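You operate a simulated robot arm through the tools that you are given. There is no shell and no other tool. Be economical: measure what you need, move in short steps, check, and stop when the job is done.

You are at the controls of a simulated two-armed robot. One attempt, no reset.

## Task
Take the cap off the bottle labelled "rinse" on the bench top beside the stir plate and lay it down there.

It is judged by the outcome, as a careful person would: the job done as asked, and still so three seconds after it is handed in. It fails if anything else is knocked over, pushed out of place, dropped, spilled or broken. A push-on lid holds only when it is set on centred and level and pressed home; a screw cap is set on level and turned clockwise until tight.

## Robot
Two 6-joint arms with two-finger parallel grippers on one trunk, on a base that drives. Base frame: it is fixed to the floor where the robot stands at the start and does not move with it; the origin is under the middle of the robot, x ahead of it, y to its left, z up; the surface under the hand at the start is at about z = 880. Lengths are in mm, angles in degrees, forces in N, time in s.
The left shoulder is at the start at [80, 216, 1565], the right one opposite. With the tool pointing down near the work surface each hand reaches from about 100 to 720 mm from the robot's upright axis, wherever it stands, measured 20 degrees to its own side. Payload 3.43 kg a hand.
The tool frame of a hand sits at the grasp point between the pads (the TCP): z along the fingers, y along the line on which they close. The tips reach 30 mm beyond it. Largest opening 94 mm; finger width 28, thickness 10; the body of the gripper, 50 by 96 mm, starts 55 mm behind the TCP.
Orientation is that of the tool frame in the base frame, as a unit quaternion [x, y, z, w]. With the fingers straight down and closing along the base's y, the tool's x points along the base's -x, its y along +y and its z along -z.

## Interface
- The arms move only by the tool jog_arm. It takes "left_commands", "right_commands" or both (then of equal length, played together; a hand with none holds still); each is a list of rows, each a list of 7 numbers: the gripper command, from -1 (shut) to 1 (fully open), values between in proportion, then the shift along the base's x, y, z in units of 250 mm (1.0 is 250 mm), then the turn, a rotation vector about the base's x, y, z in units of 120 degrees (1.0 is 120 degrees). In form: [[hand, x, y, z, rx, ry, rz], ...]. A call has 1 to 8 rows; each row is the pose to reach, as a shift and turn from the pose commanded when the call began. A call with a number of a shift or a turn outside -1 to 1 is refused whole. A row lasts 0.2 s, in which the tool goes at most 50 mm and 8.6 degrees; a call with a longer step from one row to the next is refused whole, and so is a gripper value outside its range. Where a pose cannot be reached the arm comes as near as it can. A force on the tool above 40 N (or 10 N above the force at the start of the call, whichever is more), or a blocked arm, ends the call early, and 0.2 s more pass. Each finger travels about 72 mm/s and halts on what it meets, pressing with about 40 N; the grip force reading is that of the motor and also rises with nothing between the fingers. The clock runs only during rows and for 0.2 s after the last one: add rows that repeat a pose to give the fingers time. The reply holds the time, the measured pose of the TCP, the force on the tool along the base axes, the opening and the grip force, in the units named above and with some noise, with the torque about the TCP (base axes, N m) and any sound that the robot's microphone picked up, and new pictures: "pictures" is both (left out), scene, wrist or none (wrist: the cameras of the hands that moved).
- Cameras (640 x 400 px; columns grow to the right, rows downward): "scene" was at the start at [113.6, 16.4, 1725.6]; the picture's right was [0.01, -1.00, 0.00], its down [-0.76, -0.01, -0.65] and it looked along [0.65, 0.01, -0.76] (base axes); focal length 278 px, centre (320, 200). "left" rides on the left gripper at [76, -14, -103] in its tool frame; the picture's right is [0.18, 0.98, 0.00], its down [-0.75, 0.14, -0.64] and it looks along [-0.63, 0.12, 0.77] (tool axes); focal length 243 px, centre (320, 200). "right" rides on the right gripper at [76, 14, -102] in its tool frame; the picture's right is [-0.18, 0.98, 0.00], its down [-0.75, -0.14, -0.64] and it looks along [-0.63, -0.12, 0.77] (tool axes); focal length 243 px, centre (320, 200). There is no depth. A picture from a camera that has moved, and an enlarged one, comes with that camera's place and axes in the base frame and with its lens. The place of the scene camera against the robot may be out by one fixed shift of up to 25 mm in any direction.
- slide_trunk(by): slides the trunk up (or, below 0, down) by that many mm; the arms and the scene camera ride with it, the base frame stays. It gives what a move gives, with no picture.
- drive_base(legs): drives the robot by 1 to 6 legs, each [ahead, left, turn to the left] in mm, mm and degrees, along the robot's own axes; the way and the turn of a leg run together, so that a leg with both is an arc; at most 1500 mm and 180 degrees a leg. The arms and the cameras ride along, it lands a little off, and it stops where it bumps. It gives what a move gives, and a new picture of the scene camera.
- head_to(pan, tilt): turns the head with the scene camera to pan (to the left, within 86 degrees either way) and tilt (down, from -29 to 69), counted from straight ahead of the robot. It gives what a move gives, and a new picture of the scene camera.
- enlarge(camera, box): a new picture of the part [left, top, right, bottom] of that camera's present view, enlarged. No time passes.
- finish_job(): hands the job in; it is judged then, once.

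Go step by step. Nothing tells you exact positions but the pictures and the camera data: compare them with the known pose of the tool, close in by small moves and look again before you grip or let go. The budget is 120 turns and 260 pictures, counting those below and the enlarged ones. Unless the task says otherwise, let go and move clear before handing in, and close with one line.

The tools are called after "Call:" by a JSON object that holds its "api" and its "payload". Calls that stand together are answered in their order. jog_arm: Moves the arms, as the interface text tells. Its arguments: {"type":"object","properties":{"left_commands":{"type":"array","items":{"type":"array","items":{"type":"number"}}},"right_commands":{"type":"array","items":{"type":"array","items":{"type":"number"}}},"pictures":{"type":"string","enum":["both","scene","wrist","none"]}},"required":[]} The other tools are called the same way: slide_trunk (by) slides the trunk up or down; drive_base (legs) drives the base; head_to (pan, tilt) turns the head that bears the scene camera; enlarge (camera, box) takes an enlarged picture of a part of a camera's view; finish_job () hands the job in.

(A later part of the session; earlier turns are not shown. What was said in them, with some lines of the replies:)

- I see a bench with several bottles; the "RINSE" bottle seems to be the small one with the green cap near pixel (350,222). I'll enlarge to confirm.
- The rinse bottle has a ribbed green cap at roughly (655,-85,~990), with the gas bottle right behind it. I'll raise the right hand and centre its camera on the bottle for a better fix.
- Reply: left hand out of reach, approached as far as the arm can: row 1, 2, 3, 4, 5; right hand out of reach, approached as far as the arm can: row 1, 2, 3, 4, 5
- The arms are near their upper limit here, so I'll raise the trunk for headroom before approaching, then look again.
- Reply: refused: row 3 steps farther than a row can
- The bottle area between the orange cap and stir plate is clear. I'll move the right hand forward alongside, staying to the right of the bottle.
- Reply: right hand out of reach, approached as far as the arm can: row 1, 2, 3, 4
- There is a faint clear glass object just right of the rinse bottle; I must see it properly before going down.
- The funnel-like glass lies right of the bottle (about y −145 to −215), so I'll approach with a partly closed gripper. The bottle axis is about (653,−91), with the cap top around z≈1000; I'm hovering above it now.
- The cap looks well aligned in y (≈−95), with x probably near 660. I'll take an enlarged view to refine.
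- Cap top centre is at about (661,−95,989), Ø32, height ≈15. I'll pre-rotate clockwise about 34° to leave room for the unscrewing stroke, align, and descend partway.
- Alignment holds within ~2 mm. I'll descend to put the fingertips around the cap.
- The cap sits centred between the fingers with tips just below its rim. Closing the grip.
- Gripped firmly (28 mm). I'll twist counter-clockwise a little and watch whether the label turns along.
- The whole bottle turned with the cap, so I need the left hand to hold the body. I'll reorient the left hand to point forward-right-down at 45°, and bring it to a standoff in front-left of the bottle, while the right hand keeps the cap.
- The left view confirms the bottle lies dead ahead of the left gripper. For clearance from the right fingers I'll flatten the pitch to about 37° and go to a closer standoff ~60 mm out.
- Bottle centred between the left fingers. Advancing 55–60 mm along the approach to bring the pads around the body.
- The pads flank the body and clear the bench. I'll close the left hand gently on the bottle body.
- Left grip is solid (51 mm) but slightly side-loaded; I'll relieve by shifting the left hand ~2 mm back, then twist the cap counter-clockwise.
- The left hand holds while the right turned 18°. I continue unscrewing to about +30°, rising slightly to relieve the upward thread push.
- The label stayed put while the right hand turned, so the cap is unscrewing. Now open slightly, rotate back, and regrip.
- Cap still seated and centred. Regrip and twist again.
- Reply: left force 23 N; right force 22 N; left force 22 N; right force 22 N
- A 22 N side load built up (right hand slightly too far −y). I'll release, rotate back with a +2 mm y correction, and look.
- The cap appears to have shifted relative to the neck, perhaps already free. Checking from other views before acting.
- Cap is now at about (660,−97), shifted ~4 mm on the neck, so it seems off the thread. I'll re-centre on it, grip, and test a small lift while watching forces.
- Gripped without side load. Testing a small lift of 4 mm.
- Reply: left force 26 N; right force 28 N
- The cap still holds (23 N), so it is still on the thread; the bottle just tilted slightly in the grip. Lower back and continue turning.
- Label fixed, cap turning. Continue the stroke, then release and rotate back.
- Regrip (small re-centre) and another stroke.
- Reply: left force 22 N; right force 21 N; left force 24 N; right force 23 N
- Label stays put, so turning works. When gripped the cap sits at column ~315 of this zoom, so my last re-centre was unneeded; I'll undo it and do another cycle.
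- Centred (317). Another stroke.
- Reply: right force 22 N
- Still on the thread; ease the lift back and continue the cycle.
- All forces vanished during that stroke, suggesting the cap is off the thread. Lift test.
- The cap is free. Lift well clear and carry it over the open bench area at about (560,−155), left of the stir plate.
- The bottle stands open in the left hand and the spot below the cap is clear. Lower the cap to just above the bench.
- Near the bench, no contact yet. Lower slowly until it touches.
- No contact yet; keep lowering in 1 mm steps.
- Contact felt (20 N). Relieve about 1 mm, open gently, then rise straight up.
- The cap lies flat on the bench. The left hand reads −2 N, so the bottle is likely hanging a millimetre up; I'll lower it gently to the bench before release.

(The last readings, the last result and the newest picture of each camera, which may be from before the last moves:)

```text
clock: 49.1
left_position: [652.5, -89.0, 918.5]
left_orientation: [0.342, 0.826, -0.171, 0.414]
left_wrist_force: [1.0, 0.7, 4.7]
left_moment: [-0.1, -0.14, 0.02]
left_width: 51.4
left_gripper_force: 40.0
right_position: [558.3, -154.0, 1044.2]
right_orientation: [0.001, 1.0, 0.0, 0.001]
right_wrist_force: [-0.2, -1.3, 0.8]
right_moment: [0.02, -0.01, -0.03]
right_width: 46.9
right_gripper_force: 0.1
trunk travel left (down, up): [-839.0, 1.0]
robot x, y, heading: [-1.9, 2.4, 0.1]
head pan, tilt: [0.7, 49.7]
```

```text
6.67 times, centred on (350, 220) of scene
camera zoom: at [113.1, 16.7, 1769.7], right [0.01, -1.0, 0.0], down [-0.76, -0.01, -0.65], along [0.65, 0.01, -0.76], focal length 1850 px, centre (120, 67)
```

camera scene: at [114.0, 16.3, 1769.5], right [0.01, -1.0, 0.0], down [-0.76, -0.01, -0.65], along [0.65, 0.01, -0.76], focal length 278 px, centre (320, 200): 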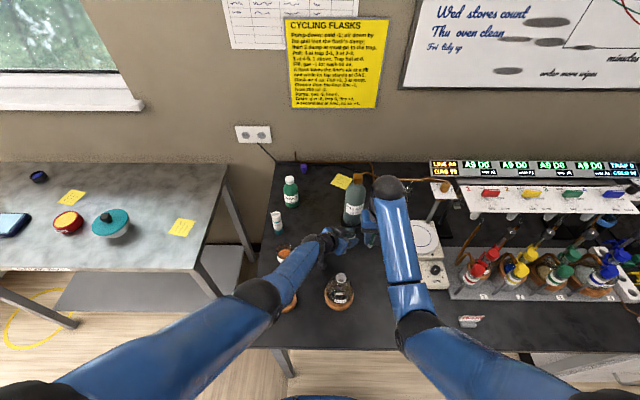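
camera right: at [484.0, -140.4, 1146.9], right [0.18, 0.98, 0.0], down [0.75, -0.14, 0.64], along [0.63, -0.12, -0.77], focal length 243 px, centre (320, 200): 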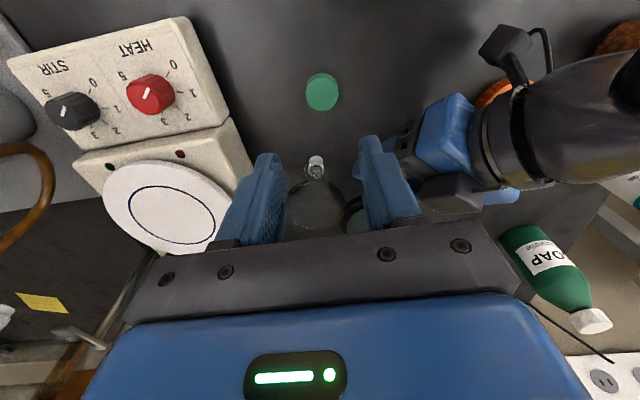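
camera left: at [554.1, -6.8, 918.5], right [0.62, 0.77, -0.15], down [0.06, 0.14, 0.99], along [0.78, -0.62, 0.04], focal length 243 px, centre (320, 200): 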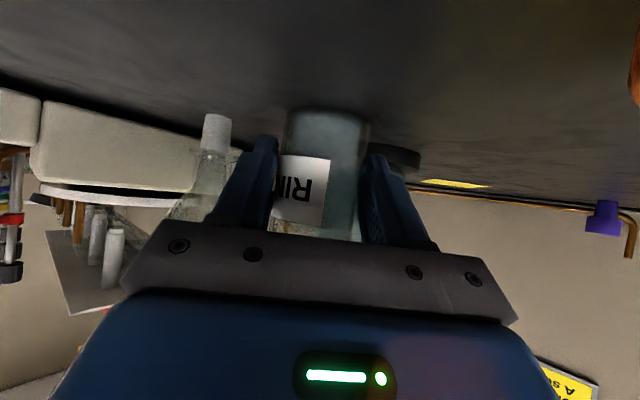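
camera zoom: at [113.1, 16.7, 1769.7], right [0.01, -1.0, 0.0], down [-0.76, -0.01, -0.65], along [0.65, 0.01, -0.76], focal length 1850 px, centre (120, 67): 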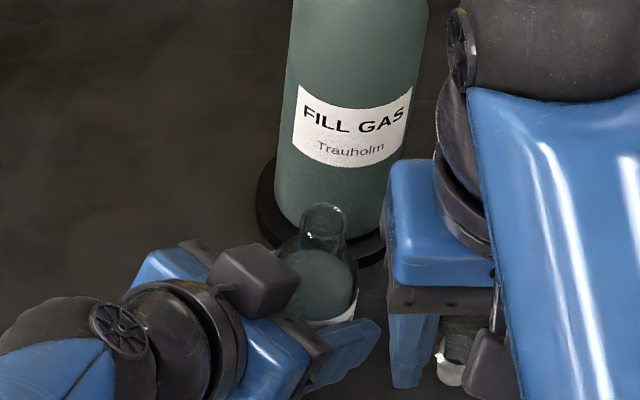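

The bottle is on the bench (+4.7 N). Open the left fingers slowly so it settles.

Call:
{"api": "jog_arm", "payload": {"left_commands": [[0.08, 0, 0, 0, 0, 0, 0], [0.1, 0, 0, 0, 0, 0, 0], [0.13, 0, 0, 0, 0, 0, 0], [0.17, 0, 0, 0, 0, 0, 0], [0.22, 0, 0, 0, 0, 0, 0], [0.36, 0, 0, 0, 0, 0, 0], [0.36, 0, 0, 0, 0, 0, 0]], "pictures": "wrist"}}

```text
clock: 50.7
left_position: [651.6, -87.7, 916.5]
left_orientation: [0.342, 0.826, -0.172, 0.413]
left_wrist_force: [0.6, -0.1, -1.3]
left_moment: [0.02, 0.0, -0.01]
left_width: 64.2
left_gripper_force: 0.1
right_position: [560.0, -153.7, 1044.5]
right_orientation: [0.0, 1.0, -0.001, 0.001]
right_wrist_force: [-1.1, -0.4, -0.7]
right_moment: [0.02, -0.03, 0.01]
right_width: 46.8
right_gripper_force: 0.0
trunk travel left (down, up): [-839.0, 1.0]
robot x, y, heading: [2.3, -2.0, -0.2]
head pan, tilt: [0.7, 49.7]
camera left: at [552.9, -8.1, 917.0], right [0.62, 0.77, -0.15], down [0.06, 0.14, 0.99], along [0.79, -0.62, 0.04], focal length 243 px, centre (320, 200)
```

left: 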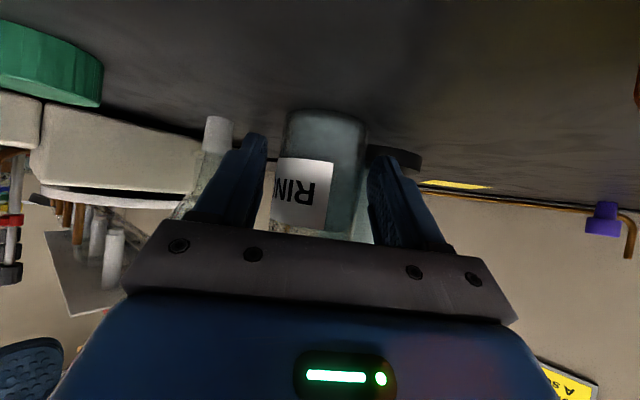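

Bottle stands free. Retreat the left hand straight back along its approach, then look.

Call:
{"api": "jog_arm", "payload": {"left_commands": [[0.4, 0.006, 0.006, 0, 0, 0, 0], [0.4, -0.034, 0.046, 0.043, 0, 0, 0], [0.4, -0.1, 0.11, 0.11, 0, 0, 0], [0.4, -0.18, 0.19, 0.2, 0, 0, 0], [0.4, -0.26, 0.27, 0.29, 0, 0, 0], [0.4, -0.32, 0.36, 0.38, 0, 0, 0], [0.4, -0.36, 0.46, 0.44, 0, 0, 0]], "right_commands": [[0, 0, 0, 0, 0, 0, 0], [0, 0, 0, 0, 0, 0, 0], [0, -0.1, -0.04, 0, 0, 0, 0], [0, -0.2, -0.08, 0, 0, 0, 0], [0, -0.3, -0.12, 0, 0, 0, 0], [0, -0.4, -0.16, 0, 0, 0, 0], [0, -0.4, -0.16, 0, 0, 0, 0]], "pictures": "both"}}

Call:
{"api": "enlarge", "payload": {"camera": "scene", "box": [260, 150, 460, 310]}}

```text
clock: 52.3
left_position: [561.4, 26.5, 1028.6]
left_orientation: [0.342, 0.826, -0.172, 0.412]
left_wrist_force: [-0.8, 0.2, -0.6]
left_moment: [-0.02, -0.02, -0.01]
left_width: 65.9
left_gripper_force: 0.1
right_position: [458.6, -195.3, 1044.5]
right_orientation: [0.0, 1.0, 0.0, 0.001]
right_wrist_force: [-0.1, 0.4, -1.6]
right_moment: [-0.04, 0.02, 0.0]
right_width: 46.9
right_gripper_force: 0.0
trunk travel left (down, up): [-839.0, 1.0]
robot x, y, heading: [1.7, 0.6, 0.1]
head pan, tilt: [0.7, 49.7]
camera scene: at [112.7, 17.2, 1769.6], right [0.01, -1.0, 0.0], down [-0.76, -0.01, -0.65], along [0.65, 0.01, -0.76], focal length 278 px, centre (320, 200)
camera right: at [382.7, -179.1, 1148.0], right [0.18, 0.98, 0.0], down [0.75, -0.14, 0.64], along [0.63, -0.12, -0.77], focal length 243 px, centre (320, 200)
camera left: at [462.1, 107.2, 1027.8], right [0.62, 0.77, -0.15], down [0.06, 0.14, 0.99], along [0.79, -0.62, 0.04], focal length 243 px, centre (320, 200)
```

scene: 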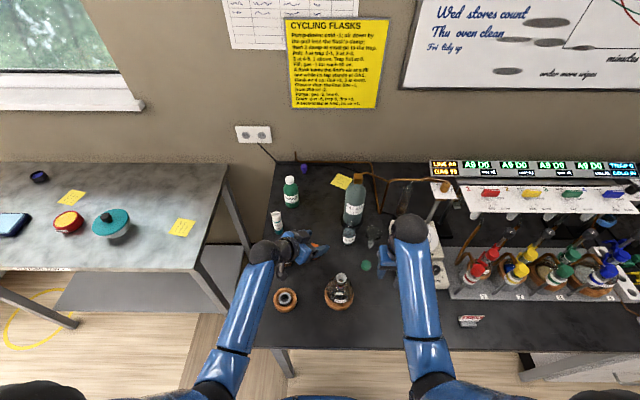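
right: 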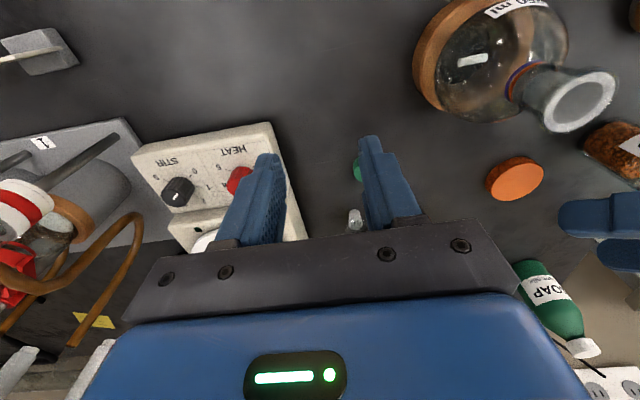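
left: 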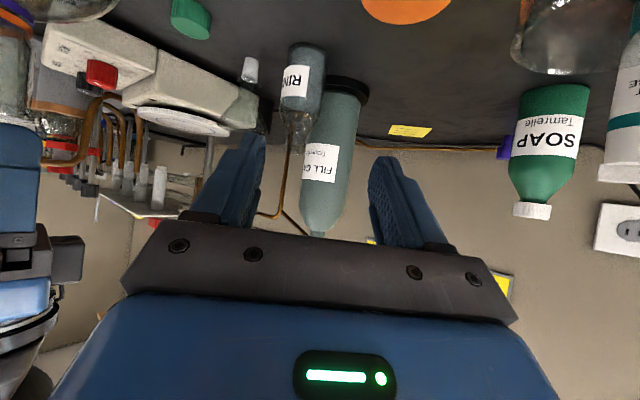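

```text
2.50 times, centred on (360, 230) of scene
camera zoom: at [112.7, 17.2, 1769.6], right [0.01, -1.0, 0.0], down [-0.76, -0.01, -0.65], along [0.65, 0.01, -0.76], focal length 694 px, centre (220, 125)
```

zoom: 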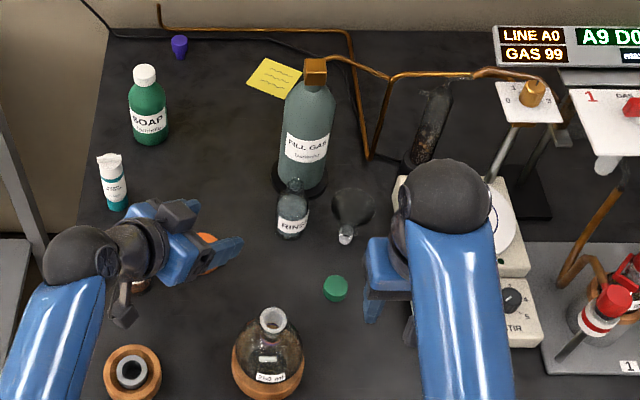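

The rinse bottle stands upright, open and in place. Its cap lies flat on the bench beside the stir plate, both hands are clear, and nothing else has been disturbed.

Call:
{"api": "finish_job", "payload": {}}

```text
The job is handed in.
```

The cap is off the "rinse" bottle and lies on the bench top beside the stir plate. The bottle is upright in its place, and I saw nothing else disturbed.
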